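You operate a simulated robot arm through the tools that you are given. There is no shell and no other tool. Be economical: measure what you need, move in short steps, check, and stop when the job is done.

You are at the controls of a simulated two-armed robot. One attempt, no reset.

JOB
Put the blue wire end on the shelf under the green bench. Pick up the sample bottle with one hand, pass it to the other hand and put it on the top of the oil bench. Put the cable end on the blue logbook. Stack the green wax tin from the top of the wooden bench on top of the blue wax tin. The order is free. Set down upright: blue wire end, sample bottle, cable end.
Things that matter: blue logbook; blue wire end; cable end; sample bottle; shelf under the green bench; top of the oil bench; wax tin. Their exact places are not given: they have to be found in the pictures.

It is judged by the outcome, as a careful person would: the job done as asked, and still so three seconds after it is handed in. It fails if anything else is knocked over, pushed out of place, dropped, spilled or broken.

ROBOT AND FRAMES
Two 7-joint arms with two-finger parallel grippers on one trunk, on a base that drives. Base frame: it is fixed to the floor where the robot stands at the start and does not move with it; the origin is under the middle of the robot, x ahead of it, y to its left, z up; the surface under the hand at the start is at about z = 0.85. Readings come in m, degrees, newtons and seconds.
The left shoulder is at the start at [0.06, 0.143, 0.931], the right one opposite. With the tool pointing down near the work surface each hand reaches from about 0.32 to 0.74 m from the robot's upright axis, wherever it stands, measured 20 degrees to its own side. Places, roughly: blue logbook [-8, 0, 1.25]; blue wire end (8x3x5 cm) [0.7, 0.1, 0.5]; cable end (10x10x10 cm) [-6.9, -1.4, 0.9]; sample bottle [0.75, 0.25, 0.5]; shelf under the green bench [-2.1, 0.9, 0.3]; top of the oil bench [0.6, -0.1, 0.8]; wax tin [-7, -1.5, 1]. Payload 1.57 kg a hand.
The tool frame of a hand sits at the grasp point between the pads (the TCP): z along the fingers, y along the line on which they close. The tips reach 0.03 m beyond it. The gripper opens to 0.11 m. The fingers are 0.024 m wide and 0.012 m thick; the gripper's body (0.048 by 0.112 m) begins 0.078 m behind the TCP.
Orientation is that of the tool frame in the base frame, as a unit quaternion [w, x, y, z]. With the fingers straight down and closing along the base's y, the tool's x points along the base's -x, its y along +y and its z along -z.

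CONTROLS
- The arms move only by the tool play_rows. It takes "left_moves", "right_moves" or both (then of equal length, played together; a hand with none holds still); each is a list of rows, each a list of 7 numbers: the shift along the tool's x, y, z in m, then the turn, a rotation vector about the tool's x, y, z in degrees, then the opening in per cent of the stroke, from 0 (shut) to 100 (fully open). In form: [[x, y, z, rx, ry, rz, gripper], ...]. A call has 1 to 8 rows; each row shifts and turns the commanded pose from where the row before left it, along the tool's axes as they then stand. Rows are played at 5 a second. More than 0.05 m and 8.6 degrees between two rows, or a gripper value outside its range, and nothing of the call is played. A pose out of reach is approached as far as the arm can. The call stops where the force on the tool passes 40 N (or 10 N more than at its start, if that is more) or the arm is blocked; 0.2 s more then pass. The fingers move at their own pace (about 0.045 m/s each) and stop on an object; they squeeze with about 23 N. The grip force told is the motor's: it shows also when the fingers shut on nothing. Time passes only in rows, and 0.2 s behind the last, so rows that do not move let the fingers close. It gives the time, the measured TCP pose, the force on the tool (base axes), the opening and the grip force at its end, in the units of the frame above (readings bear some noise), with the torque about the TCP (base axes, N m) and any sound that the robot's microphone picked up.
- Cameras (640 x 400 px; columns grow to the right, rows downward): "scene" is now at [0.0466, -0.0012, 1.5333]; the picture's right is [0.15, -0.99, 0.00], its down [-0.80, -0.12, -0.59] and it looks along [0.58, 0.09, -0.81] (base axes); focal length 264 px, centre (320, 200). "left" rides on the left gripper at [0.07, -0.016, -0.141] in its tool frame; the picture's right is [0.23, 0.97, 0.00], its down [-0.86, 0.20, -0.48] and it looks along [-0.47, 0.11, 0.88] (tool axes); focal length 222 px, centre (320, 200). "right" rides on the right gripper at [0.07, 0.016, -0.141] in its tool frame; the picture's right is [-0.23, 0.97, 0.00], its down [-0.86, -0.20, -0.48] and it looks along [-0.47, -0.11, 0.88] (tool axes); focal length 222 px, centre (320, 200).
- camera(camera): a new picture of that camera. The clock stands still meanwhile.
- lift_body(by): slides the trunk up (or, below 0, down) by that many m; the arms and the scene camera ride with it, the base frame stays. It gives what a move gives, with no picture.
- base_move(legs): drives the robot by 1 to 6 legs, each [ahead, left, turn to the left] in m, m and degrees, along the robot's own axes; the way and the turn of a leg run together, so that a leg with both is an arc; at most 1.5 m and 180 degrees a leg. The arms and the cameras ride along, it lands a little off, and it stops where it bumps. It gives what a move gives.
- aim_head(pan, tilt): turns the head with the scene camera to pan (to the left, within 86 degrees either way) and tilt (down, from -29 to 69), counted from straight ahead of the robot. It gives what a move gives.
- point_at(camera, pixels): for up to 12 pixels [column, row] of the newest picture of that camera ("zoom" is the newest enlarged one), the place [x, y, z] in the base frame of the surface seen there, good to about 0.003 m, but the place of the scene camera against the robot may be out by one fixed shift of up to 0.018 m in any direction. The clock stands still meanwhile.
- zoom(camera, box): a new picture of the part [left, top, right, bottom] of that camera's present view, enlarged. The clock stands still meanwhile.
- close_job(): hands the job in; it is judged then, once.

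Go step by step. Measure first, check grasps and placings, and put right what went wrong. The budget is 110 turns and 100 pictures, counting those below and the enlarged ones. Unless the task says otherwise, let go and move clear before handing in, and close with one line.

The tools are called as a command line: name --argument value ..., lists and objects as JSON in quotes. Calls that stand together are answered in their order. play_rows: Moves the arms, as the interface text tells. Its arguments: {"type":"object","properties":{"left_moves":{"type":"array"},"right_moves":{"type":"array"}},"required":[]} The other tools are called the same way: lift_body (by) slides the trunk up or down; base_move (legs) drives the base; aim_head (pan, tilt) turns the head that bears the scene camera; camera (camera) takes a picture; point_at (camera, pixels) gives the place of the surface under pixels of a picture; zoom (camera, box) takes an enlarged picture of a part of a camera's view; close_job () hands the job in.

At the start:

```text
t: 0.0
left_eef_pos: [0.4273, 0.3356, 1.0842]
left_tcp_rot: [0.0, 0.0, 1.0, 0.0]
left_contact_force: [0.4, 0.3, 0.5]
left_ft_torque: [0.02, -0.02, 0.02]
left_finger_gap: 0.11
left_grasp_force: 0.1
right_eef_pos: [0.4502, -0.0987, 1.1054]
right_tcp_rot: [0.0, 0.0, 1.0, 0.0]
right_contact_force: [-1.1, -0.4, -0.5]
right_ft_torque: [0.01, -0.02, 0.01]
right_finger_gap: 0.11
right_grasp_force: 0.2
trunk travel left (down, up): [-0.53, 0.06]
robot x, y, heading: [0.0015, -0.0019, -0.2]
head pan, tilt: [8.9, 53.7]
```

scene: 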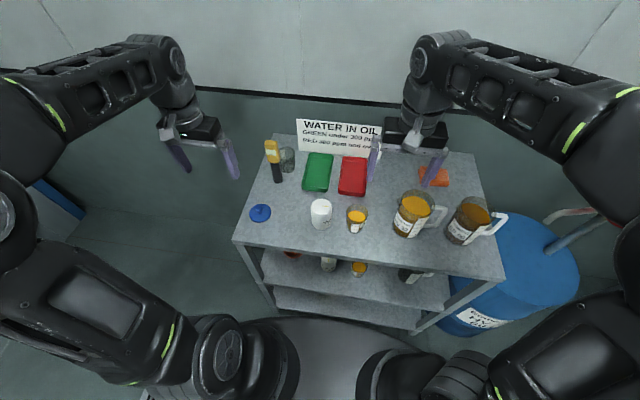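
right: 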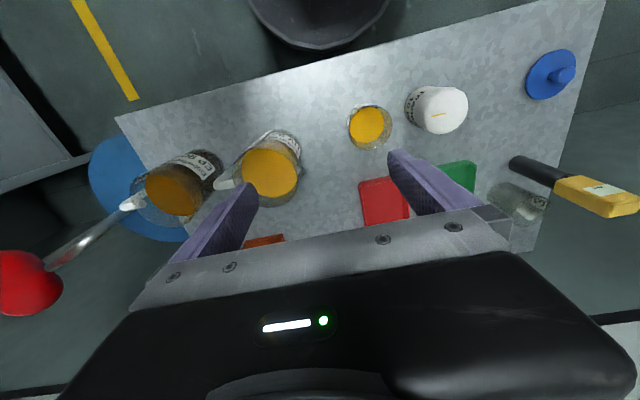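
left: 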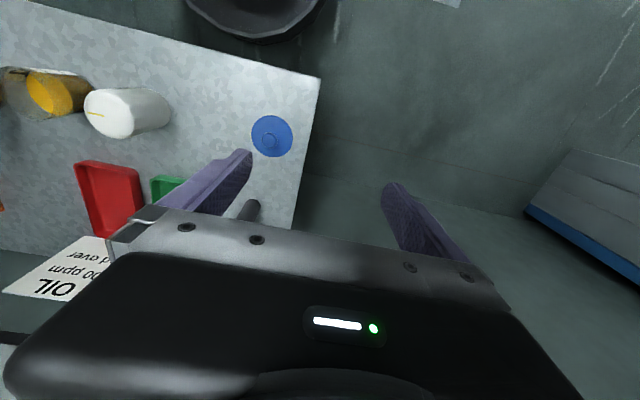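

The oil bench stands ahead with items on its lower shelf around pixels (290-430, 250-280). I'll zoom there for details and measure the bench's edges.

zoom --camera "scene" --box '[230, 110, 520, 340]'

point_at --camera "scene" --pixels '[[235, 240], [503, 278], [275, 136], [475, 155], [292, 254], [328, 264], [360, 269], [410, 275], [300, 275], [330, 305], [250, 262]]'

```text
1.74 times, centred on (375, 225) of scene
```

zoom: 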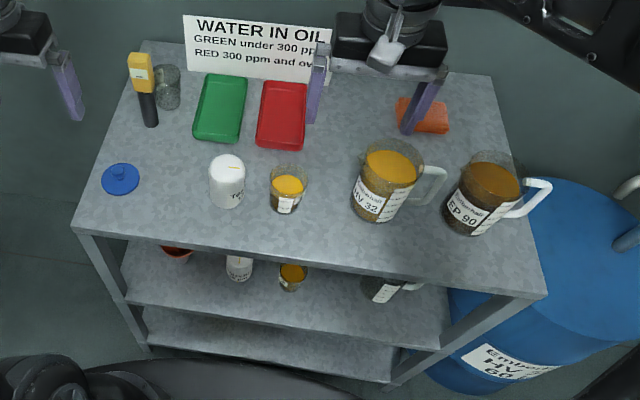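

```text
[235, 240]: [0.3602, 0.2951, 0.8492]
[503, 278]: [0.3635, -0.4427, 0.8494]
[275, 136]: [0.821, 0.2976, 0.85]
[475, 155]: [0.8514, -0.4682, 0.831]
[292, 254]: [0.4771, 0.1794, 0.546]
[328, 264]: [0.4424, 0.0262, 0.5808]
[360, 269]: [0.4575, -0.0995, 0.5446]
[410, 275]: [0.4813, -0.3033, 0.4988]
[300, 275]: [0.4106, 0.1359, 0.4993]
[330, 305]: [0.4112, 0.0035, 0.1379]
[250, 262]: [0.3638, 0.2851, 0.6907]
```

The bench spans x 0.36–0.85, y −0.44–0.30, with its top at 0.85 and the shelf at 0.50. I'll back off, then lower the trunk to look into the shelf.

base_move --legs '[[-0.7, 0, 0]]'

lift_body --by -0.45

aim_head --pan 0 --tilt 25

camera --camera "scene"

```text
t: 3.8
left_eef_pos: [-0.2615, 0.3364, 1.0847]
left_tcp_rot: [0.0, -0.005, 1.0, 0.0]
left_contact_force: [0.8, -0.2, 0.7]
left_ft_torque: [0.01, 0.0, 0.03]
left_finger_gap: 0.1101
left_grasp_force: 0.1
right_eef_pos: [-0.2336, -0.0971, 1.1063]
right_tcp_rot: [0.0, -0.004, 1.0, 0.0]
right_contact_force: [-0.4, 0.8, -0.3]
right_ft_torque: [0.03, 0.03, -0.01]
right_finger_gap: 0.1098
right_grasp_force: 0.0
trunk travel left (down, up): [-0.53, 0.06]
robot x, y, heading: [-0.6838, -0.0027, 0.4]
head pan, tilt: [8.9, 53.7]
```

```text
refused: -0.45 is not a number from -0.4 to 0.4
```

```text
t: 4.7
left_eef_pos: [-0.26, 0.3367, 1.084]
left_tcp_rot: [0.0, -0.005, 1.0, 0.001]
left_contact_force: [0.2, -0.1, 0.1]
left_ft_torque: [0.01, -0.01, 0.0]
left_finger_gap: 0.1101
left_grasp_force: 0.0
right_eef_pos: [-0.2334, -0.0987, 1.1072]
right_tcp_rot: [0.0, -0.005, 1.0, 0.0]
right_contact_force: [-0.5, -0.2, 0.5]
right_ft_torque: [0.03, -0.01, 0.0]
right_finger_gap: 0.1102
right_grasp_force: 0.1
trunk travel left (down, up): [-0.53, 0.06]
robot x, y, heading: [-0.6815, -0.0046, 0.7]
head pan, tilt: [0.0, 25.0]
```

```text
95 pictures are left
```

scene: 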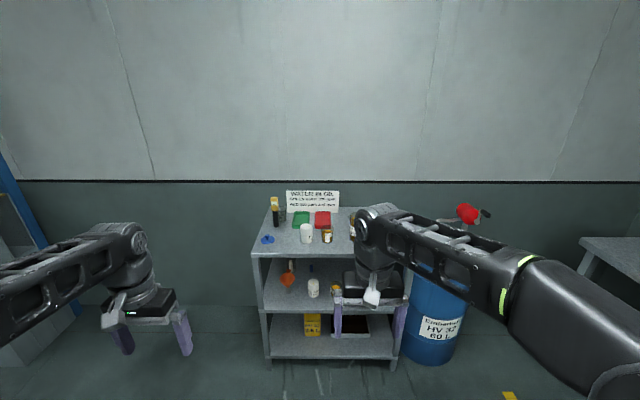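

From further back I see the shelf items at (288,280), (313,288) and (336,290). I'll lower the trunk to look straight in.

lift_body --by -0.4

aim_head --pan 5 --tilt 25

camera --camera "scene"

zoom --camera "scene" --box '[240, 130, 450, 300]'

```text
t: 8.5
left_eef_pos: [-0.2604, 0.3356, 0.6844]
left_tcp_rot: [0.001, -0.005, 1.0, 0.0]
left_contact_force: [0.1, -0.1, 0.0]
left_ft_torque: [0.01, -0.05, -0.01]
left_finger_gap: 0.1101
left_grasp_force: 0.0
right_eef_pos: [-0.2333, -0.0971, 0.7062]
right_tcp_rot: [0.0, -0.004, 1.0, 0.0]
right_contact_force: [0.0, -0.6, -0.5]
right_ft_torque: [-0.02, -0.01, 0.0]
right_finger_gap: 0.11
right_grasp_force: 0.0
trunk travel left (down, up): [-0.13, 0.46]
robot x, y, heading: [-0.6868, -0.0016, 0.6]
head pan, tilt: [0.0, 25.0]
```

```text
t: 9.2
left_eef_pos: [-0.2611, 0.3358, 0.6835]
left_tcp_rot: [0.0, -0.004, 1.0, 0.0]
left_contact_force: [0.7, -0.5, -0.2]
left_ft_torque: [-0.03, 0.0, 0.01]
left_finger_gap: 0.11
left_grasp_force: 0.1
right_eef_pos: [-0.2342, -0.0973, 0.706]
right_tcp_rot: [0.0, -0.004, 1.0, 0.0]
right_contact_force: [0.1, 0.0, 0.2]
right_ft_torque: [-0.02, -0.02, -0.01]
right_finger_gap: 0.1099
right_grasp_force: 0.1
trunk travel left (down, up): [-0.13, 0.46]
robot x, y, heading: [-0.685, -0.0037, 0.7]
head pan, tilt: [5.0, 25.0]
```

```text
94 pictures are left
```

scene: 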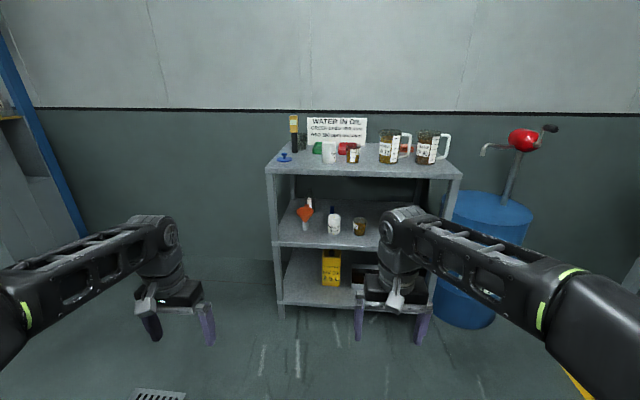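

```text
2.35 times, centred on (345, 215) of scene
```

zoom: 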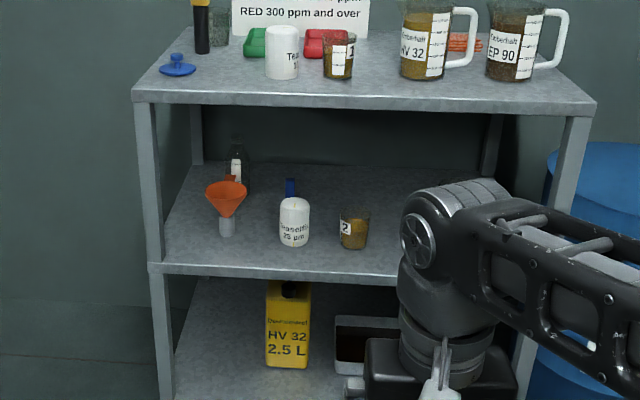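

The bottle shows behind the funnel at zoom (237,165) and the blue wire end behind the white can at (290,187). I'll measure them, their neighbours and the free sides.

point_at --camera "zoom" --pixels '[[237, 145], [237, 165], [290, 187], [290, 181], [228, 195], [226, 230], [295, 220], [353, 228], [300, 258], [150, 250], [60, 150], [195, 130]]'

point_at --camera "scene" --pixels '[[150, 60], [60, 210], [230, 300], [220, 150], [280, 170], [270, 240]]'

zoom --camera "scene" --box '[280, 170, 400, 250]'

```text
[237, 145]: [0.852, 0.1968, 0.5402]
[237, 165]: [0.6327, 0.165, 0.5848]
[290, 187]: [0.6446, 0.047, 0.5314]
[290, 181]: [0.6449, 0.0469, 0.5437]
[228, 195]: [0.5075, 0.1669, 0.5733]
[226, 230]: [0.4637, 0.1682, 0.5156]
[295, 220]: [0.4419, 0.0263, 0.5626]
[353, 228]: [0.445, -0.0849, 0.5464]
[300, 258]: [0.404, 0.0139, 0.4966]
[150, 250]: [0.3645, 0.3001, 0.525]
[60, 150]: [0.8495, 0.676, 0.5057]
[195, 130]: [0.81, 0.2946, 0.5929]
```

```text
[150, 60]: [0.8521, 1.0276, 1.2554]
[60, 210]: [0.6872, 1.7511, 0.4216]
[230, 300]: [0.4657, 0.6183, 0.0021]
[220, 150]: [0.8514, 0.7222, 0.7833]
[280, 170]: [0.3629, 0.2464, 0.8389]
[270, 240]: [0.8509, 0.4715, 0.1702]
```

```text
5.00 times, centred on (340, 210) of scene
```

zoom: 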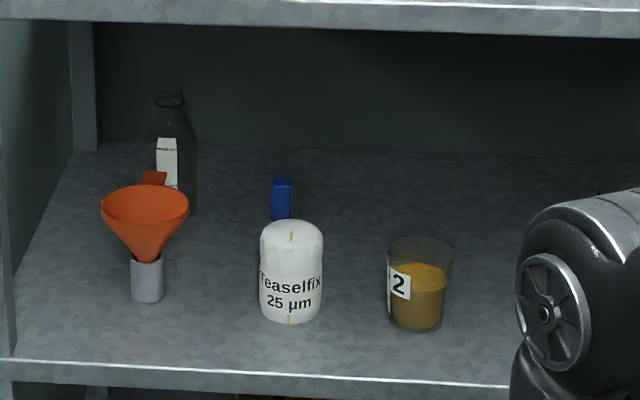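

The wall is at x=0.85 behind the bench and the left side is open, so I can reach in diagonally from the left-front corner. I'll check the free floor to the left before driving.

aim_head --pan 75 --tilt 20

camera --camera "scene"

```text
t: 10.6
left_eef_pos: [-0.2604, 0.3375, 0.6837]
left_tcp_rot: [0.0, -0.005, 1.0, 0.0]
left_contact_force: [0.1, -0.5, -0.5]
left_ft_torque: [0.01, 0.01, 0.01]
left_finger_gap: 0.11
left_grasp_force: 0.1
right_eef_pos: [-0.2347, -0.0974, 0.7061]
right_tcp_rot: [0.0, -0.005, 1.0, 0.0]
right_contact_force: [0.7, 1.0, 0.4]
right_ft_torque: [-0.03, 0.02, 0.01]
right_finger_gap: 0.1102
right_grasp_force: 0.0
trunk travel left (down, up): [-0.13, 0.46]
robot x, y, heading: [-0.6867, -0.0002, 0.6]
head pan, tilt: [75.0, 20.0]
```

```text
91 pictures are left
```

scene: 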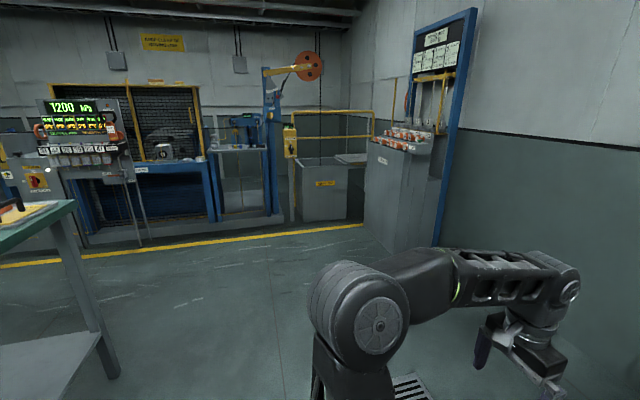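

Floor is free on the left. I'll strafe left, go ahead, and turn to face the bench's left side.

base_move --legs '[[0, 0.98, 0], [0.75, 0, 0], [0, 0, -60]]'

aim_head --pan 10 --tilt 35

camera --camera "scene"

```text
t: 22.0
left_eef_pos: [0.5706, 0.7239, 0.6841]
left_tcp_rot: [0.0, 0.52, 0.854, -0.001]
left_contact_force: [-0.3, -0.2, 0.6]
left_ft_torque: [0.0, 0.02, 0.0]
left_finger_gap: 0.11
left_grasp_force: 0.1
right_eef_pos: [0.195, 0.5055, 0.7051]
right_tcp_rot: [0.0, 0.521, 0.854, 0.0]
right_contact_force: [-0.1, 0.1, -0.1]
right_ft_torque: [0.01, 0.01, 0.01]
right_finger_gap: 0.1101
right_grasp_force: 0.1
trunk travel left (down, up): [-0.13, 0.46]
robot x, y, heading: [0.0797, 0.9524, -62.6]
head pan, tilt: [75.0, 20.0]
```

```text
t: 23.4
left_eef_pos: [0.5707, 0.7237, 0.684]
left_tcp_rot: [0.001, 0.52, 0.854, 0.0]
left_contact_force: [-0.2, -0.5, -0.7]
left_ft_torque: [0.02, 0.01, 0.01]
left_finger_gap: 0.1102
left_grasp_force: 0.1
right_eef_pos: [0.1943, 0.504, 0.7051]
right_tcp_rot: [0.0, 0.521, 0.854, 0.0]
right_contact_force: [0.0, -1.2, 0.1]
right_ft_torque: [0.0, -0.05, 0.03]
right_finger_gap: 0.1103
right_grasp_force: 0.1
trunk travel left (down, up): [-0.13, 0.46]
robot x, y, heading: [0.0752, 0.9494, -62.4]
head pan, tilt: [10.0, 35.0]
```

```text
90 pictures are left
```

scene: 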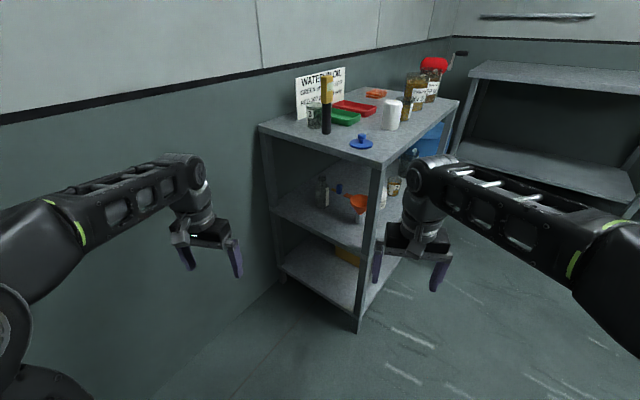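

zoom --camera "scene" --box '[265, 140, 405, 230]'

point_at --camera "zoom" --pixels '[[265, 170], [265, 200], [265, 250], [275, 290], [245, 250], [287, 250], [345, 220], [335, 270], [325, 230], [425, 285], [420, 330], [300, 320]]'

```text
4.44 times, centred on (335, 185) of scene
```

zoom: 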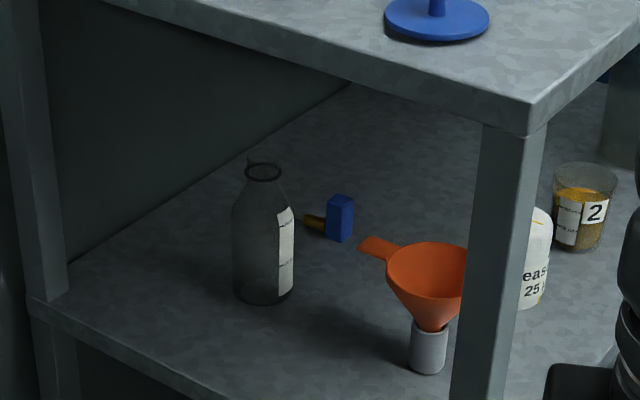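

```text
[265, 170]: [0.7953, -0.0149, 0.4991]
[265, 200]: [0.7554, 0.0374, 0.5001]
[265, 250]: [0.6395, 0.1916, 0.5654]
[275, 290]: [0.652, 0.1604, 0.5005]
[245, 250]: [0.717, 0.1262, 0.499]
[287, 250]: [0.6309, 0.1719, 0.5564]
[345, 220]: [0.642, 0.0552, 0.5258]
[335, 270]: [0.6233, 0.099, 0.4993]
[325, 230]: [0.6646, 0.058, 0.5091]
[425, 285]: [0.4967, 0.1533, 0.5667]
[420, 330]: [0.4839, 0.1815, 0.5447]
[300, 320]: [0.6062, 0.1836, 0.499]
```

The bottle (glass, about 57 mm wide) stands at about (0.66, 0.168), and the wire end (blue block with a brass pin) stands behind it at about (0.645, 0.05). I'll pitch the left hand forward by 60° and tuck the right hand back and aside before closing in.

play_rows --left_moves '[[0, 0, 0, 0, -7.5, 0, 100], [0, 0, 0, 0, -7.5, 0, 100], [0, 0, 0, 0, -7.5, 0, 100], [0, 0, 0, 0, -7.5, 0, 100], [0, 0, 0, 0, -7.5, 0, 100], [0, 0, 0, 0, -7.5, 0, 100], [0, 0, 0, 0, -7.5, 0, 100], [0, 0, 0, 0, -7.5, 0, 100]]' --right_moves '[[0.012, -0.031, 0, 0, 0, 0, 100], [0.012, -0.031, 0, 0, 0, 0, 100], [0.012, -0.031, 0, 0, 0, 0, 100], [0.012, -0.031, 0, 0, 0, 0, 100], [0.012, -0.031, 0, 0, 0, 0, 100], [0.012, -0.031, 0, 0, 0, 0, 100], [0.012, -0.031, 0, 0, 0, 0, 100], [0.012, -0.031, 0, 0, 0, 0, 100]]'

```text
t: 25.2
left_eef_pos: [0.5803, 0.7196, 0.6897]
left_tcp_rot: [0.427, 0.451, 0.739, -0.26]
left_contact_force: [-0.2, 0.2, -0.5]
left_ft_torque: [-0.02, 0.0, 0.02]
left_finger_gap: 0.11
left_grasp_force: 0.0
left hand out of reach, approached as far as the arm can: row 8
right_eef_pos: [-0.071, 0.4748, 0.7085]
right_tcp_rot: [0.0, 0.52, 0.854, 0.0]
right_contact_force: [0.3, 1.3, -0.1]
right_ft_torque: [0.02, -0.02, -0.01]
right_finger_gap: 0.11
right_grasp_force: 0.0
trunk travel left (down, up): [-0.13, 0.46]
robot x, y, heading: [0.0748, 0.9517, -62.8]
head pan, tilt: [10.0, 35.0]
```

The left hand has the pitch I want. Now I'll bring it sideways in line with the bottle and down to about z=0.55, then look.

play_rows --left_moves '[[0.02, -0.03, 0.0115, 0, 0, 0, 100], [0.02, -0.03, 0.0115, 0, 0, 0, 100], [0.02, -0.03, 0.0115, 0, 0, 0, 100], [0.02, -0.03, 0.0115, 0, 0, 0, 100], [0.02, -0.03, 0.0115, 0, 0, 0, 100], [0.02, -0.03, 0.0115, 0, 0, 0, 100]]'

base_move --legs '[[0.15, 0, 0]]'

camera --camera "scene"

camera --camera "left"

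```text
t: 26.6
left_eef_pos: [0.4914, 0.5747, 0.5872]
left_tcp_rot: [0.426, 0.451, 0.74, -0.259]
left_contact_force: [-0.2, -0.1, 0.4]
left_ft_torque: [-0.03, 0.01, -0.02]
left_finger_gap: 0.1101
left_grasp_force: 0.0
left hand out of reach, approached as far as the arm can: row 1, 2, 3, 4, 5, 6
right_eef_pos: [-0.0717, 0.4749, 0.708]
right_tcp_rot: [0.0, 0.52, 0.854, 0.0]
right_contact_force: [0.4, -0.5, -0.2]
right_ft_torque: [-0.01, 0.01, -0.02]
right_finger_gap: 0.1099
right_grasp_force: 0.1
trunk travel left (down, up): [-0.13, 0.46]
robot x, y, heading: [0.076, 0.9542, -62.7]
head pan, tilt: [10.0, 35.0]
```

```text
t: 27.9
left_eef_pos: [0.5579, 0.4403, 0.5876]
left_tcp_rot: [0.425, 0.453, 0.739, -0.261]
left_contact_force: [-0.4, 1.2, -0.6]
left_ft_torque: [0.01, 0.0, 0.0]
left_finger_gap: 0.1101
left_grasp_force: 0.0
right_eef_pos: [-0.0054, 0.3459, 0.7066]
right_tcp_rot: [0.0, 0.521, 0.853, -0.001]
right_contact_force: [1.3, 0.2, -0.1]
right_ft_torque: [0.02, 0.0, -0.01]
right_finger_gap: 0.1099
right_grasp_force: 0.1
trunk travel left (down, up): [-0.13, 0.46]
robot x, y, heading: [0.1455, 0.8206, -62.9]
head pan, tilt: [10.0, 35.0]
```

```text
88 pictures are left
```

scene: 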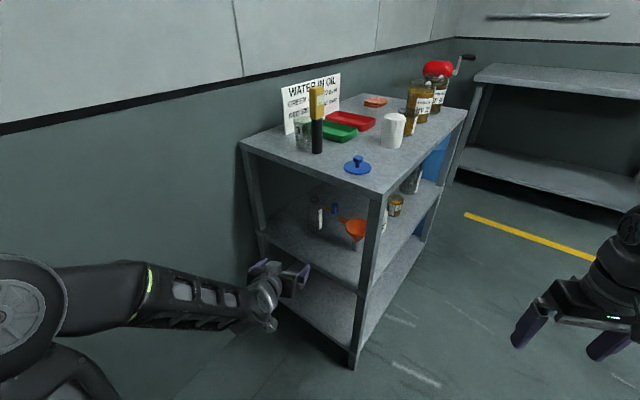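

```text
87 pictures are left
```

left: 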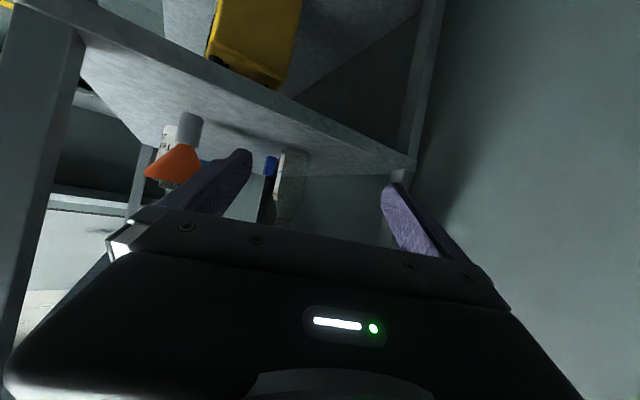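

The left camera sees the bottle at about (290,185) and the wire end at (270,165). I'll measure them with this unbiased camera.

point_at --camera "left" --pixels '[[295, 160], [285, 175], [290, 200], [300, 175], [270, 165], [175, 160], [185, 150], [300, 130]]'

zoom --camera "left" --box '[230, 120, 350, 230]'

point_at --camera "scene" --pixels '[[335, 209], [319, 218], [315, 210], [356, 232]]'

```text
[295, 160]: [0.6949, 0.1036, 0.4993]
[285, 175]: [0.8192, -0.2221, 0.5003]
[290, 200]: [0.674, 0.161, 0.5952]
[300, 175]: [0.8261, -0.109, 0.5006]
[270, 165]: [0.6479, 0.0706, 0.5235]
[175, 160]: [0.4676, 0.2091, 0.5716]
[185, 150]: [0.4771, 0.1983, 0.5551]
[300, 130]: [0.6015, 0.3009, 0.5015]
```

```text
3.64 times, centred on (290, 175) of left
```

zoom: 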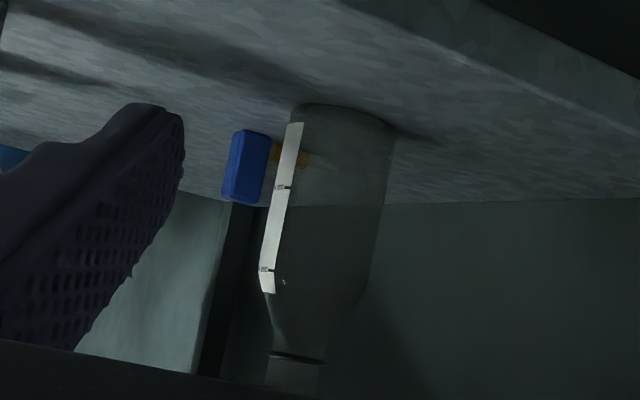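

```text
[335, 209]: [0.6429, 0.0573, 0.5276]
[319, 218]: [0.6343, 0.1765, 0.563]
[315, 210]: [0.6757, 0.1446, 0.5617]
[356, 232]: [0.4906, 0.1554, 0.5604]
```

The glass gives unreliable depth, so I'll measure on its paper label and the base ring.

point_at --camera "zoom" --pixels '[[283, 190], [292, 150], [268, 270], [274, 240], [245, 165], [240, 190], [345, 103], [345, 98], [392, 130], [293, 108], [297, 150], [278, 240]]'

```text
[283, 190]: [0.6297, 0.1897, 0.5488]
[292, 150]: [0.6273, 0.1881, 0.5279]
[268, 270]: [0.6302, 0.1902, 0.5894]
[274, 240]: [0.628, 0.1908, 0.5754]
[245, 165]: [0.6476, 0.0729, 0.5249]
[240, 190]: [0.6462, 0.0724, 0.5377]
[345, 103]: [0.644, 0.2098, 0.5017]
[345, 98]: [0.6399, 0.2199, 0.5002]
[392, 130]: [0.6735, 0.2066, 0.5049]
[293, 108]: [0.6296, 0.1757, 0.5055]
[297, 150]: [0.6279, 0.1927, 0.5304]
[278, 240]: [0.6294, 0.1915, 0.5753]
```

The base circle fits a centre at (0.657, 0.183). I'll shift the hand right 29 mm and down 45 mm, then drive 0.12 m along the approach line.

play_rows --left_moves '[[0.013, -0.0097, 0.0075, 0, 0, 0, 100], [0.013, -0.0097, 0.0075, 0, 0, 0, 100], [0.013, -0.0097, 0.0075, 0, 0, 0, 100]]'

base_move --legs '[[0.12, 0, 0]]'

```text
t: 28.7
left_eef_pos: [0.5347, 0.4292, 0.5428]
left_tcp_rot: [0.427, 0.451, 0.739, -0.261]
left_contact_force: [-0.4, -0.2, 0.3]
left_ft_torque: [0.01, -0.03, -0.03]
left_finger_gap: 0.11
left_grasp_force: 0.1
right_eef_pos: [-0.0044, 0.346, 0.7076]
right_tcp_rot: [0.0, 0.522, 0.853, 0.0]
right_contact_force: [-0.3, -0.5, 1.0]
right_ft_torque: [-0.01, -0.01, -0.03]
right_finger_gap: 0.11
right_grasp_force: 0.0
trunk travel left (down, up): [-0.13, 0.46]
robot x, y, heading: [0.1466, 0.8186, -62.8]
head pan, tilt: [10.0, 35.0]
```

```text
t: 30.0
left_eef_pos: [0.5871, 0.3199, 0.5441]
left_tcp_rot: [0.425, 0.454, 0.738, -0.262]
left_contact_force: [-0.3, -0.7, 0.2]
left_ft_torque: [0.02, -0.01, 0.01]
left_finger_gap: 0.1102
left_grasp_force: 0.0
right_eef_pos: [0.0475, 0.2376, 0.7088]
right_tcp_rot: [0.0, 0.523, 0.852, 0.0]
right_contact_force: [-0.1, -0.8, 0.0]
right_ft_torque: [0.0, 0.05, 0.0]
right_finger_gap: 0.1101
right_grasp_force: 0.0
trunk travel left (down, up): [-0.13, 0.46]
robot x, y, heading: [0.1959, 0.7105, -63.1]
head pan, tilt: [10.0, 35.0]
```

The line is dead on: 154 mm ahead and no lateral error. Advance level with open fingers.

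play_rows --left_moves '[[-0.0154, 0, 0.0267, 0, 0, 0, 100], [-0.0154, 0, 0.0267, 0, 0, 0, 100], [-0.0154, 0, 0.0267, 0, 0, 0, 100], [-0.0154, 0, 0.0267, 0, 0, 0, 100], [-0.0144, 0, 0.025, 0, 0, 0, 100]]'

camera --camera "left"

zoom --camera "scene" --box '[220, 150, 420, 275]'

```text
t: 31.2
left_eef_pos: [0.6538, 0.1825, 0.5435]
left_tcp_rot: [0.425, 0.454, 0.738, -0.261]
left_contact_force: [0.1, -0.2, -0.1]
left_ft_torque: [0.04, -0.03, 0.04]
left_finger_gap: 0.1098
left_grasp_force: 0.0
right_eef_pos: [0.0471, 0.2378, 0.7073]
right_tcp_rot: [0.001, 0.523, 0.852, -0.001]
right_contact_force: [0.2, 0.2, -0.5]
right_ft_torque: [-0.02, 0.04, -0.02]
right_finger_gap: 0.1101
right_grasp_force: 0.0
trunk travel left (down, up): [-0.13, 0.46]
robot x, y, heading: [0.197, 0.711, -62.9]
head pan, tilt: [10.0, 35.0]
```

```text
85 pictures are left
```

left: 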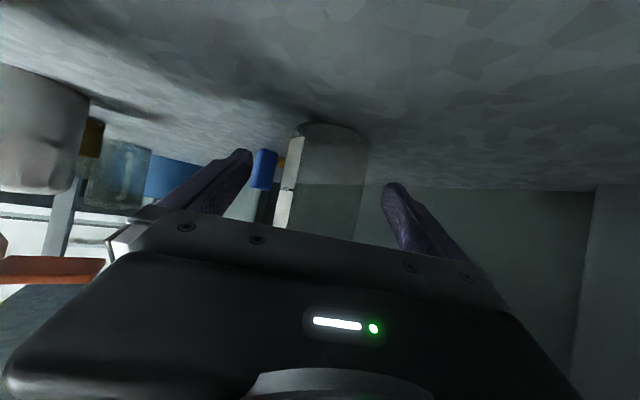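

```text
3.20 times, centred on (320, 212) of scene
```

zoom: 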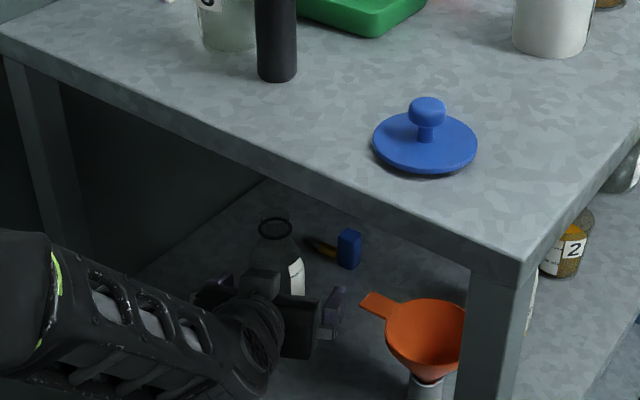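

The bottle stands between the fingers, with clearance on both sides. Close the grip.

play_rows --left_moves '[[0, 0, 0, 0, 0, 0, 0], [0, 0, 0, 0, 0, 0, 0], [0, 0, 0, 0, 0, 0, 0], [0, 0, 0, 0, 0, 0, 0], [0, 0, 0, 0, 0, 0, 0]]'

```text
t: 32.4
left_eef_pos: [0.6547, 0.1838, 0.5427]
left_tcp_rot: [0.425, 0.453, 0.739, -0.261]
left_contact_force: [-0.6, -0.3, 0.0]
left_ft_torque: [-0.03, 0.02, 0.0]
left_finger_gap: 0.0556
left_grasp_force: 23.3
right_eef_pos: [0.0467, 0.2379, 0.7077]
right_tcp_rot: [0.0, 0.524, 0.852, 0.0]
right_contact_force: [-0.1, 0.2, -1.0]
right_ft_torque: [0.0, -0.02, 0.03]
right_finger_gap: 0.1099
right_grasp_force: 0.1
trunk travel left (down, up): [-0.13, 0.46]
robot x, y, heading: [0.1973, 0.7128, -63.4]
head pan, tilt: [10.0, 35.0]
```

Gripped at 55.6 mm with 23 N. Lift 3 cm and withdraw along the line, then back the base off.

play_rows --left_moves '[[-0.013, 0, -0.0075, 0, 0, 0, 0], [-0.013, 0, -0.0075, 0, 0, 0, 0], [0.015, 0, -0.026, 0, 0, 0, 0], [0.015, 0, -0.026, 0, 0, 0, 0], [0.015, 0, -0.026, 0, 0, 0, 0], [0.015, 0, -0.026, 0, 0, 0, 0], [0.015, 0, -0.026, 0, 0, 0, 0]]'

base_move --legs '[[-0.4, 0, 0]]'

camera --camera "scene"

```text
t: 34.0
left_eef_pos: [0.5842, 0.3201, 0.5732]
left_tcp_rot: [0.425, 0.453, 0.738, -0.261]
left_contact_force: [-0.1, -0.1, -0.2]
left_ft_torque: [0.0, -0.03, 0.02]
left_finger_gap: 0.0558
left_grasp_force: 22.6
right_eef_pos: [0.0479, 0.2382, 0.7069]
right_tcp_rot: [0.0, 0.522, 0.853, 0.0]
right_contact_force: [-0.3, -0.6, -0.3]
right_ft_torque: [0.04, -0.01, -0.02]
right_finger_gap: 0.1102
right_grasp_force: 0.0
trunk travel left (down, up): [-0.13, 0.46]
robot x, y, heading: [0.197, 0.7099, -63.1]
head pan, tilt: [10.0, 35.0]
```

```text
t: 36.5
left_eef_pos: [0.3999, 0.6793, 0.5731]
left_tcp_rot: [0.424, 0.457, 0.736, -0.263]
left_contact_force: [0.8, -0.1, -0.5]
left_ft_torque: [0.0, 0.01, 0.0]
left_finger_gap: 0.0557
left_grasp_force: 23.4
right_eef_pos: [-0.1379, 0.6029, 0.7074]
right_tcp_rot: [0.0, 0.527, 0.85, 0.0]
right_contact_force: [0.2, -0.2, 0.3]
right_ft_torque: [-0.02, 0.0, 0.03]
right_finger_gap: 0.11
right_grasp_force: 0.1
trunk travel left (down, up): [-0.13, 0.46]
robot x, y, heading: [0.0184, 1.0728, -63.6]
head pan, tilt: [10.0, 35.0]
```

```text
83 pictures are left
```

scene: 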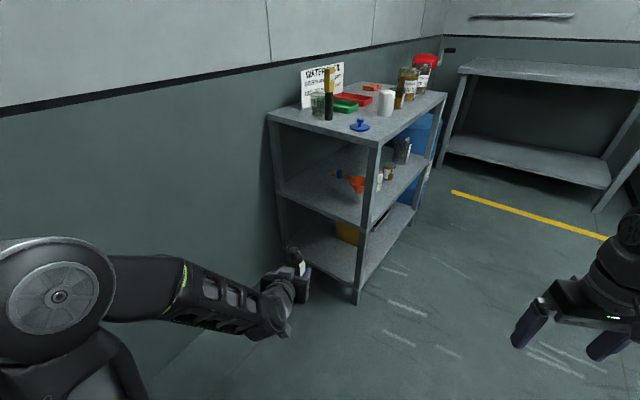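

The bottle is out and held upright. Next is the handover: left hand toward the centre, right hand (pointing down) over towards the bottle's top, stopping short for a check.

play_rows --left_moves '[[0, -0.0175, 0, 0, 0, 0, 0], [0, -0.0175, 0, 0, 0, 0, 0], [0, -0.0175, 0, 0, 0, 0, 0], [0, -0.0175, 0, 0, 0, 0, 0], [0, -0.0175, 0, 0, 0, 0, 0], [0, -0.0175, 0, 0, 0, 0, 0], [0, -0.0175, 0, 0, 0, 0, 0], [0, -0.0175, 0, 0, 0, 0, 0]]' --right_moves '[[-0.021, 0.032, -0.007, 0, 0, 0, 100], [-0.021, 0.032, -0.007, 0, 0, 0, 100], [-0.021, 0.032, -0.007, 0, 0, 0, 100], [-0.021, 0.032, -0.007, 0, 0, 0, 100], [-0.021, 0.032, -0.007, 0, 0, 0, 100], [-0.021, 0.032, -0.007, 0, 0, 0, 100], [-0.021, 0.032, -0.007, 0, 0, 0, 100], [-0.021, 0.032, -0.007, 0, 0, 0, 100]]'

aim_head --pan 0 --tilt 55

camera --camera "scene"

camera --camera "right"

```text
t: 38.3
left_eef_pos: [0.2745, 0.6165, 0.5754]
left_tcp_rot: [0.425, 0.456, 0.736, -0.263]
left_contact_force: [-0.6, -0.1, 0.2]
left_ft_torque: [0.0, -0.01, -0.01]
left_finger_gap: 0.056
left_grasp_force: 23.6
right_eef_pos: [0.0375, 0.5728, 0.7239]
right_tcp_rot: [0.001, 0.528, 0.849, 0.0]
right_contact_force: [-0.9, 0.1, 0.0]
right_ft_torque: [0.02, 0.04, -0.02]
right_finger_gap: 0.1098
right_grasp_force: 0.0
right hand out of reach, approached as far as the arm can: row 4, 5, 6, 7, 8
trunk travel left (down, up): [-0.13, 0.46]
robot x, y, heading: [0.015, 1.0723, -63.9]
head pan, tilt: [10.0, 35.0]
```

```text
t: 39.1
left_eef_pos: [0.2744, 0.6159, 0.5745]
left_tcp_rot: [0.425, 0.456, 0.736, -0.263]
left_contact_force: [-0.2, -0.6, 0.0]
left_ft_torque: [-0.05, 0.0, 0.0]
left_finger_gap: 0.0559
left_grasp_force: 23.3
right_eef_pos: [0.0381, 0.5738, 0.7245]
right_tcp_rot: [0.0, 0.526, 0.85, 0.0]
right_contact_force: [0.3, -0.3, 0.4]
right_ft_torque: [-0.02, 0.03, -0.01]
right_finger_gap: 0.1099
right_grasp_force: 0.1
trunk travel left (down, up): [-0.13, 0.46]
robot x, y, heading: [0.0147, 1.0738, -63.9]
head pan, tilt: [0.0, 55.0]
```

```text
82 pictures are left
```

scene: 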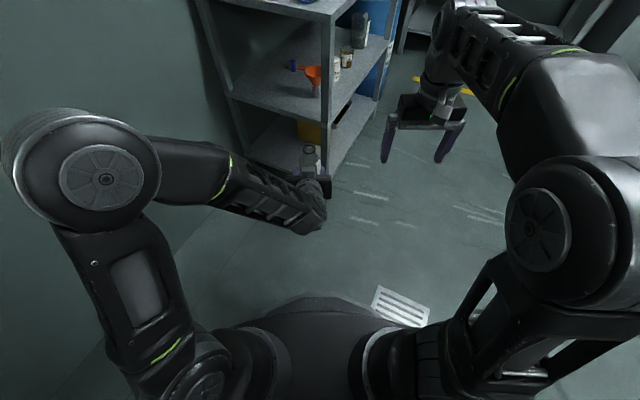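

```text
81 pictures are left
```

right: 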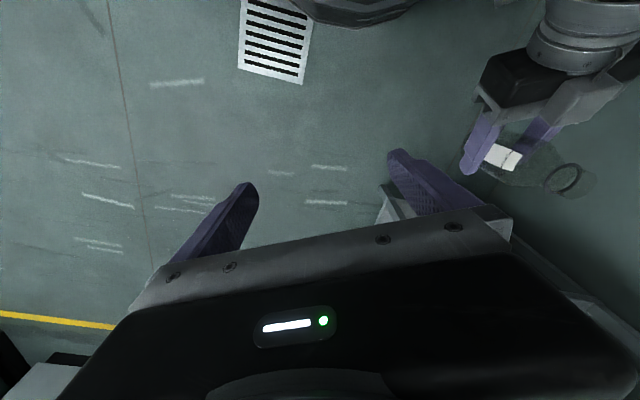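

The right hand hit its height limit, so I'll do the handover lower: left down 10 cm, right down 8 cm, and ahead a bit.

play_rows --left_moves '[[0.0108, 0, 0.00625, 0, 0, 0, 0], [0.0108, 0, 0.00625, 0, 0, 0, 0], [0.0108, 0, 0.00625, 0, 0, 0, 0], [0.0108, 0, 0.00625, 0, 0, 0, 0], [0.0108, 0, 0.00625, 0, 0, 0, 0], [0.0108, 0, 0.00625, 0, 0, 0, 0], [0.0108, 0, 0.00625, 0, 0, 0, 0], [0.0108, 0, 0.00625, 0, 0, 0, 0]]' --right_moves '[[0, 0, 0.02, 0, 0, 0, 100], [0, 0, 0.02, 0, 0, 0, 100], [0, 0, 0.02, 0, 0, 0, 100], [0, 0, 0.02, 0, 0, 0, 100], [-0.0165, 0.03, 0, 0, 0, 0, 100], [-0.0165, 0.03, 0, 0, 0, 0, 100], [-0.0165, 0.03, 0, 0, 0, 0, 100], [-0.0165, 0.03, 0, 0, 0, 0, 100]]'

camera --camera "right"

```text
t: 40.9
left_eef_pos: [0.2727, 0.6163, 0.473]
left_tcp_rot: [0.425, 0.457, 0.736, -0.264]
left_contact_force: [0.3, 0.1, -0.1]
left_ft_torque: [0.03, 0.01, 0.01]
left_finger_gap: 0.0558
left_grasp_force: 22.4
right_eef_pos: [0.1751, 0.5662, 0.643]
right_tcp_rot: [0.0, 0.528, 0.849, 0.0]
right_contact_force: [0.8, -1.2, 0.2]
right_ft_torque: [0.0, -0.03, -0.05]
right_finger_gap: 0.11
right_grasp_force: 0.0
trunk travel left (down, up): [-0.13, 0.46]
robot x, y, heading: [0.0161, 1.0755, -63.7]
head pan, tilt: [0.0, 55.0]
```

```text
80 pictures are left
```

right: 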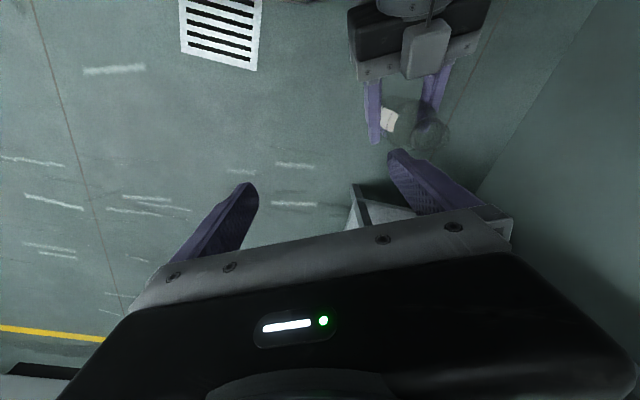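

The right hand needs 110 mm to the left. I'll move over the bottle at the present height and check before descending.

play_rows --right_moves '[[0.0004, 0.0274, 0, 0, 0, 0, 100], [0.0004, 0.0274, 0, 0, 0, 0, 100], [0.0004, 0.0274, 0, 0, 0, 0, 100], [0.0004, 0.0274, 0, 0, 0, 0, 100]]'

camera --camera "right"

camera --camera "scene"

```text
t: 41.9
left_eef_pos: [0.2733, 0.6161, 0.4728]
left_tcp_rot: [0.424, 0.457, 0.736, -0.263]
left_contact_force: [0.5, -0.4, -0.4]
left_ft_torque: [-0.04, 0.01, 0.01]
left_finger_gap: 0.0556
left_grasp_force: 23.3
right_eef_pos: [0.2748, 0.6159, 0.641]
right_tcp_rot: [0.0, 0.528, 0.85, 0.0]
right_contact_force: [0.4, -0.4, 0.0]
right_ft_torque: [0.02, -0.03, -0.01]
right_finger_gap: 0.1099
right_grasp_force: 0.1
trunk travel left (down, up): [-0.13, 0.46]
robot x, y, heading: [0.0154, 1.0737, -63.7]
head pan, tilt: [0.0, 55.0]
```

```text
79 pictures are left
```

right: 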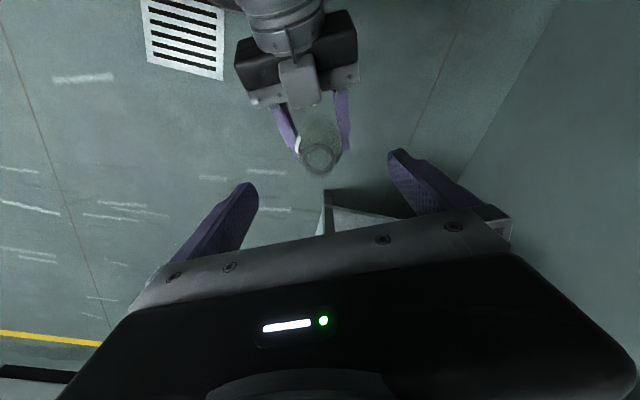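

```text
78 pictures are left
```

scene: 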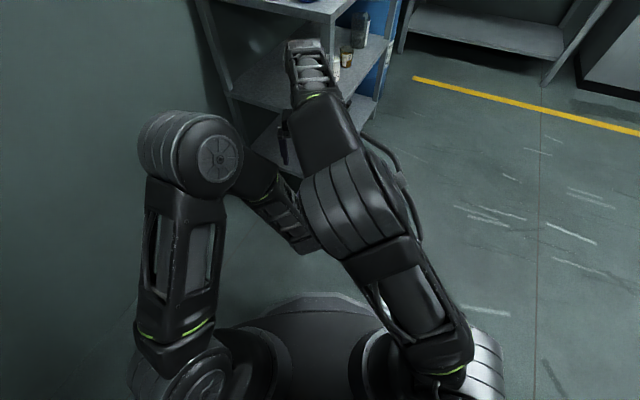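

Aligned: the bottle's rim is at (318,157), between the right fingers. I'll measure its height.

point_at --camera "right" --pixels '[[304, 157], [332, 157], [318, 144], [318, 171], [300, 70], [300, 92]]'

```text
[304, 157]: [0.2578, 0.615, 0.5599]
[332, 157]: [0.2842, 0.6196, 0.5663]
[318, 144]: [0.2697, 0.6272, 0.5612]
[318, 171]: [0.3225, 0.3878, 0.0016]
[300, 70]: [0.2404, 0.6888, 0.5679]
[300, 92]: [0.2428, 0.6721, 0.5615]
```

The bottle is about 135 mm high, with its rim at z 0.565. I'll lower the right hand to 0.527 (tips just above the left fingers) and close.

play_rows --right_moves '[[0, 0, 0.0228, 0, 0, 0, 100], [0, 0, 0.0228, 0, 0, 0, 100], [0, 0, 0.0228, 0, 0, 0, 100], [0, 0, 0.0228, 0, 0, 0, 100], [0, 0, 0.0228, 0, 0, 0, 100]]'

play_rows --right_moves '[[0, 0, 0, 0, 0, 0, 0], [0, 0, 0, 0, 0, 0, 0], [0, 0, 0, 0, 0, 0, 0], [0, 0, 0, 0, 0, 0, 0], [0, 0, 0, 0, 0, 0, 0]]'

camera --camera "right"

```text
t: 43.1
left_eef_pos: [0.2728, 0.617, 0.4743]
left_tcp_rot: [0.424, 0.457, 0.736, -0.263]
left_contact_force: [-0.6, -0.6, 0.2]
left_ft_torque: [-0.02, 0.0, 0.01]
left_finger_gap: 0.0559
left_grasp_force: 22.9
right_eef_pos: [0.2761, 0.616, 0.527]
right_tcp_rot: [0.001, 0.528, 0.849, 0.0]
right_contact_force: [0.6, -0.2, -0.2]
right_ft_torque: [0.0, 0.01, -0.03]
right_finger_gap: 0.1099
right_grasp_force: 0.1
trunk travel left (down, up): [-0.13, 0.46]
robot x, y, heading: [0.0165, 1.074, -63.7]
head pan, tilt: [0.0, 55.0]
```

```text
t: 44.3
left_eef_pos: [0.2752, 0.6173, 0.4726]
left_tcp_rot: [0.425, 0.456, 0.736, -0.263]
left_contact_force: [9.9, 7.7, 2.1]
left_ft_torque: [-0.19, 0.27, 0.03]
left_finger_gap: 0.0558
left_grasp_force: 23.4
right_eef_pos: [0.2749, 0.615, 0.5265]
right_tcp_rot: [-0.001, 0.528, 0.849, 0.0]
right_contact_force: [-9.6, -7.4, -2.1]
right_ft_torque: [-0.22, 0.23, 0.01]
right_finger_gap: 0.0559
right_grasp_force: 23.0
trunk travel left (down, up): [-0.13, 0.46]
robot x, y, heading: [0.0182, 1.0755, -63.6]
head pan, tilt: [0.0, 55.0]
```

```text
77 pictures are left
```

right: 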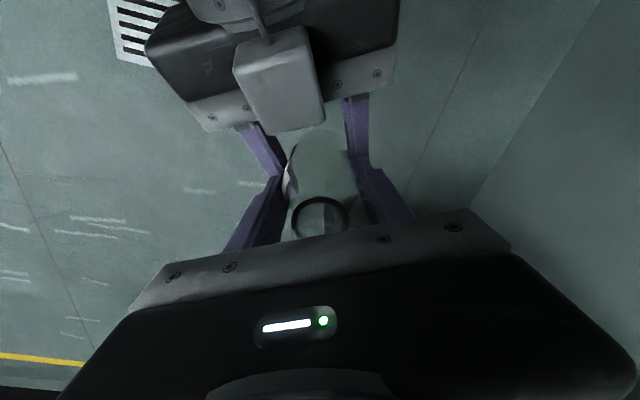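

The right hand grips at 55.9 mm. Open the left hand and draw it straight back.

play_rows --left_moves '[[0, 0, 0, 0, 0, 0, 100], [0, 0, 0, 0, 0, 0, 100], [0, 0, 0, 0, 0, 0, 100], [0, 0, 0, 0, 0, 0, 100], [0.017, 0, -0.02, 0, 0, 0, 100], [0.017, 0, -0.02, 0, 0, 0, 100], [0.017, 0, -0.02, 0, 0, 0, 100], [0.017, 0, -0.02, 0, 0, 0, 100]]'

camera --camera "right"

```text
t: 46.1
left_eef_pos: [0.2368, 0.706, 0.4554]
left_tcp_rot: [0.428, 0.446, 0.743, -0.257]
left_contact_force: [0.1, 0.1, -0.3]
left_ft_torque: [-0.04, 0.0, -0.03]
left_finger_gap: 0.11
left_grasp_force: 0.1
left hand out of reach, approached as far as the arm can: row 8
right_eef_pos: [0.2682, 0.6084, 0.5288]
right_tcp_rot: [0.001, 0.537, 0.844, 0.003]
right_contact_force: [0.3, 0.0, -0.2]
right_ft_torque: [0.02, 0.02, 0.01]
right_finger_gap: 0.0553
right_grasp_force: 23.3
trunk travel left (down, up): [-0.13, 0.46]
robot x, y, heading: [0.0179, 1.0729, -63.4]
head pan, tilt: [0.0, 55.0]
```

```text
76 pictures are left
```

right: 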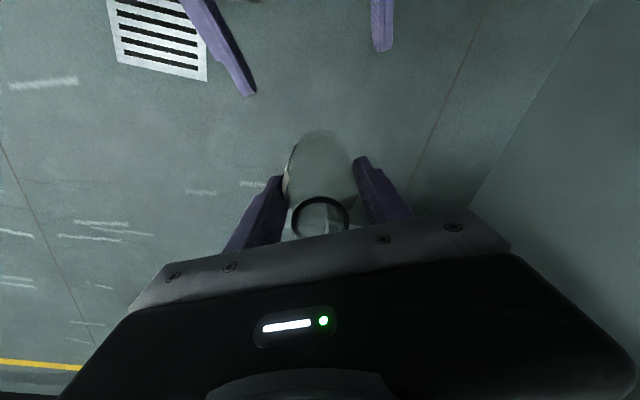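

The handover is done: the right hand holds the bottle upright, gripping 96 mm above its base. I'll move the left hand aside, raise the trunk and look over the bench top.

play_rows --left_moves '[[0, 0.03, 0, 0, 0, 0, 100], [0, 0.03, 0, 0, 0, 0, 100], [0, 0.03, 0, 0, 0, 0, 100], [0, 0.03, 0, 0, 0, 0, 100], [0, 0.03, 0, 0, 0, 0, 100], [0, 0.03, 0, 0, 0, 0, 100], [0, 0.03, 0, 0, 0, 0, 100]]' --right_moves '[[0, -0.02, 0, 0, 0, 0, 0], [0, -0.02, 0, 0, 0, 0, 0], [0, -0.02, 0, 0, 0, 0, 0], [0, -0.02, 0, 0, 0, 0, 0], [0, -0.02, 0, 0, 0, 0, 0], [0, -0.02, 0, 0, 0, 0, 0], [0, -0.02, 0, 0, 0, 0, 0]]'

lift_body --by 0.4

aim_head --pan 12 --tilt 40

camera --camera "scene"

```text
t: 47.7
left_eef_pos: [0.411, 0.7347, 0.4141]
left_tcp_rot: [0.425, 0.457, 0.736, -0.264]
left_contact_force: [-0.3, -0.9, 0.2]
left_ft_torque: [0.03, 0.0, 0.0]
left_finger_gap: 0.1099
left_grasp_force: 0.0
left hand out of reach, approached as far as the arm can: row 1, 2, 3, 4, 5, 6
right_eef_pos: [0.1474, 0.5536, 0.5285]
right_tcp_rot: [0.0, 0.527, 0.85, 0.0]
right_contact_force: [-0.4, -0.7, -0.7]
right_ft_torque: [-0.02, 0.01, 0.0]
right_finger_gap: 0.0555
right_grasp_force: 22.8
trunk travel left (down, up): [-0.13, 0.46]
robot x, y, heading: [0.015, 1.0745, -63.6]
head pan, tilt: [0.0, 55.0]
```

```text
t: 51.5
left_eef_pos: [0.4096, 0.7358, 0.8141]
left_tcp_rot: [0.424, 0.457, 0.737, -0.263]
left_contact_force: [0.1, -0.3, 0.1]
left_ft_torque: [0.01, 0.04, 0.02]
left_finger_gap: 0.1101
left_grasp_force: 0.0
right_eef_pos: [0.147, 0.5539, 0.9283]
right_tcp_rot: [0.0, 0.527, 0.85, 0.0]
right_contact_force: [0.0, -0.7, 0.0]
right_ft_torque: [0.0, -0.02, -0.04]
right_finger_gap: 0.0552
right_grasp_force: 22.9
trunk travel left (down, up): [-0.53, 0.06]
robot x, y, heading: [0.0185, 1.0709, -63.7]
head pan, tilt: [0.0, 55.0]
```

```text
t: 52.3
left_eef_pos: [0.4115, 0.7359, 0.8141]
left_tcp_rot: [0.425, 0.456, 0.736, -0.263]
left_contact_force: [-0.4, -0.2, 0.4]
left_ft_torque: [-0.01, -0.01, 0.01]
left_finger_gap: 0.1101
left_grasp_force: 0.1
right_eef_pos: [0.1475, 0.5535, 0.9286]
right_tcp_rot: [0.001, 0.527, 0.85, -0.001]
right_contact_force: [0.5, -1.0, 0.1]
right_ft_torque: [0.0, 0.0, 0.0]
right_finger_gap: 0.0556
right_grasp_force: 23.0
trunk travel left (down, up): [-0.53, 0.06]
robot x, y, heading: [0.0201, 1.0733, -63.5]
head pan, tilt: [12.0, 40.0]
```

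```text
75 pictures are left
```

scene: 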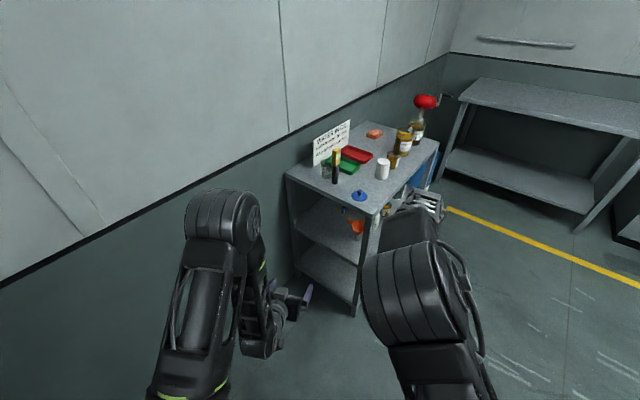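

The right arm blocks part of the view but the top is visible. I'll zoom in and measure the items' positions.

zoom --camera "scene" --box '[280, 110, 450, 220]'

point_at --camera "zoom" --pixels '[[298, 310], [270, 325], [340, 335], [387, 235], [375, 258], [410, 255], [340, 270], [205, 265], [310, 235], [240, 265], [430, 200], [450, 150]]'

```text
3.64 times, centred on (365, 165) of scene
```

zoom: 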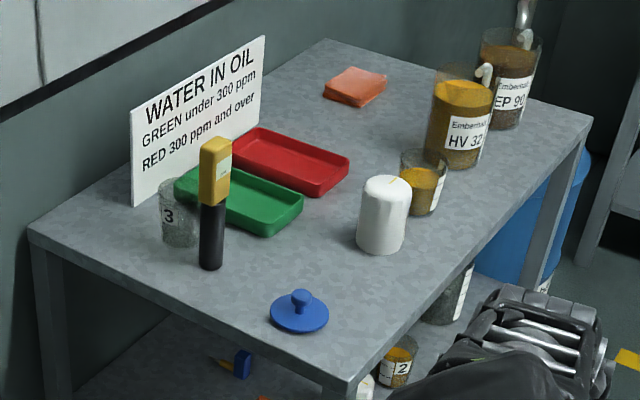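

```text
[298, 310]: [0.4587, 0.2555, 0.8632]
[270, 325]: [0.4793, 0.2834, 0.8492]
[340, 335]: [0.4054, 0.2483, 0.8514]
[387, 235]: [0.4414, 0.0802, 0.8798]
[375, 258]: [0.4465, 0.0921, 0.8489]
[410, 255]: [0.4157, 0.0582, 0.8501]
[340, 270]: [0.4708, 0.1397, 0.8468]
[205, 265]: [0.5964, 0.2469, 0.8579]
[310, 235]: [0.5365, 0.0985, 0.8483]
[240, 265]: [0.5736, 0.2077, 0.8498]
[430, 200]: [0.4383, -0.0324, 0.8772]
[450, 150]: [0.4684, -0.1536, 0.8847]
```

A gap of about 13 cm between the blue lid and the white can, at about (0.465, 0.168) corrected, suits the bottle. I'll turn the left hand down and aside, raise the right hand, then drive so that it hovers there.

play_rows --left_moves '[[0, 0.019, -0.02, 0, 7.5, 0, 100], [0, 0.019, -0.02, 0, 7.5, 0, 100], [0, 0.019, -0.02, 0, 7.5, 0, 100], [0, 0.019, -0.02, 0, 7.5, 0, 100], [0, 0.019, -0.02, 0, 7.5, 0, 100], [0, 0.019, -0.02, 0, 7.5, 0, 100], [0, 0.019, -0.02, 0, 7.5, 0, 100], [0, 0.019, -0.02, 0, 7.5, 0, 100]]' --right_moves '[[-0.0097, 0.0085, -0.011, 0, 0, 0, 0], [-0.0097, 0.0085, -0.011, 0, 0, 0, 0], [-0.0097, 0.0085, -0.011, 0, 0, 0, 0], [-0.0097, 0.0085, -0.011, 0, 0, 0, 0], [-0.0097, 0.0085, -0.011, 0, 0, 0, 0], [-0.0097, 0.0085, -0.011, 0, 0, 0, 0], [-0.0097, 0.0085, -0.011, 0, 0, 0, 0], [-0.0097, 0.0085, -0.011, 0, 0, 0, 0]]'

camera --camera "scene"

```text
t: 54.1
left_eef_pos: [0.5205, 0.8598, 0.9298]
left_tcp_rot: [-0.002, 0.527, 0.85, 0.001]
left_contact_force: [0.2, 0.0, 0.6]
left_ft_torque: [-0.01, 0.01, 0.02]
left_finger_gap: 0.11
left_grasp_force: 0.0
left hand out of reach, approached as far as the arm can: row 1, 2
right_eef_pos: [0.2401, 0.5199, 1.013]
right_tcp_rot: [0.003, 0.527, 0.85, -0.002]
right_contact_force: [0.6, -0.5, -0.4]
right_ft_torque: [0.01, 0.03, 0.01]
right_finger_gap: 0.0554
right_grasp_force: 23.5
right hand out of reach, approached as far as the arm can: row 8
trunk travel left (down, up): [-0.53, 0.06]
robot x, y, heading: [0.0148, 1.0743, -63.3]
head pan, tilt: [12.0, 40.0]
```

```text
73 pictures are left
```

scene: 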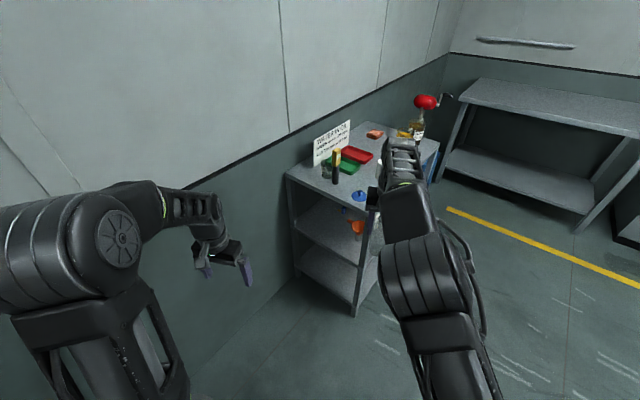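

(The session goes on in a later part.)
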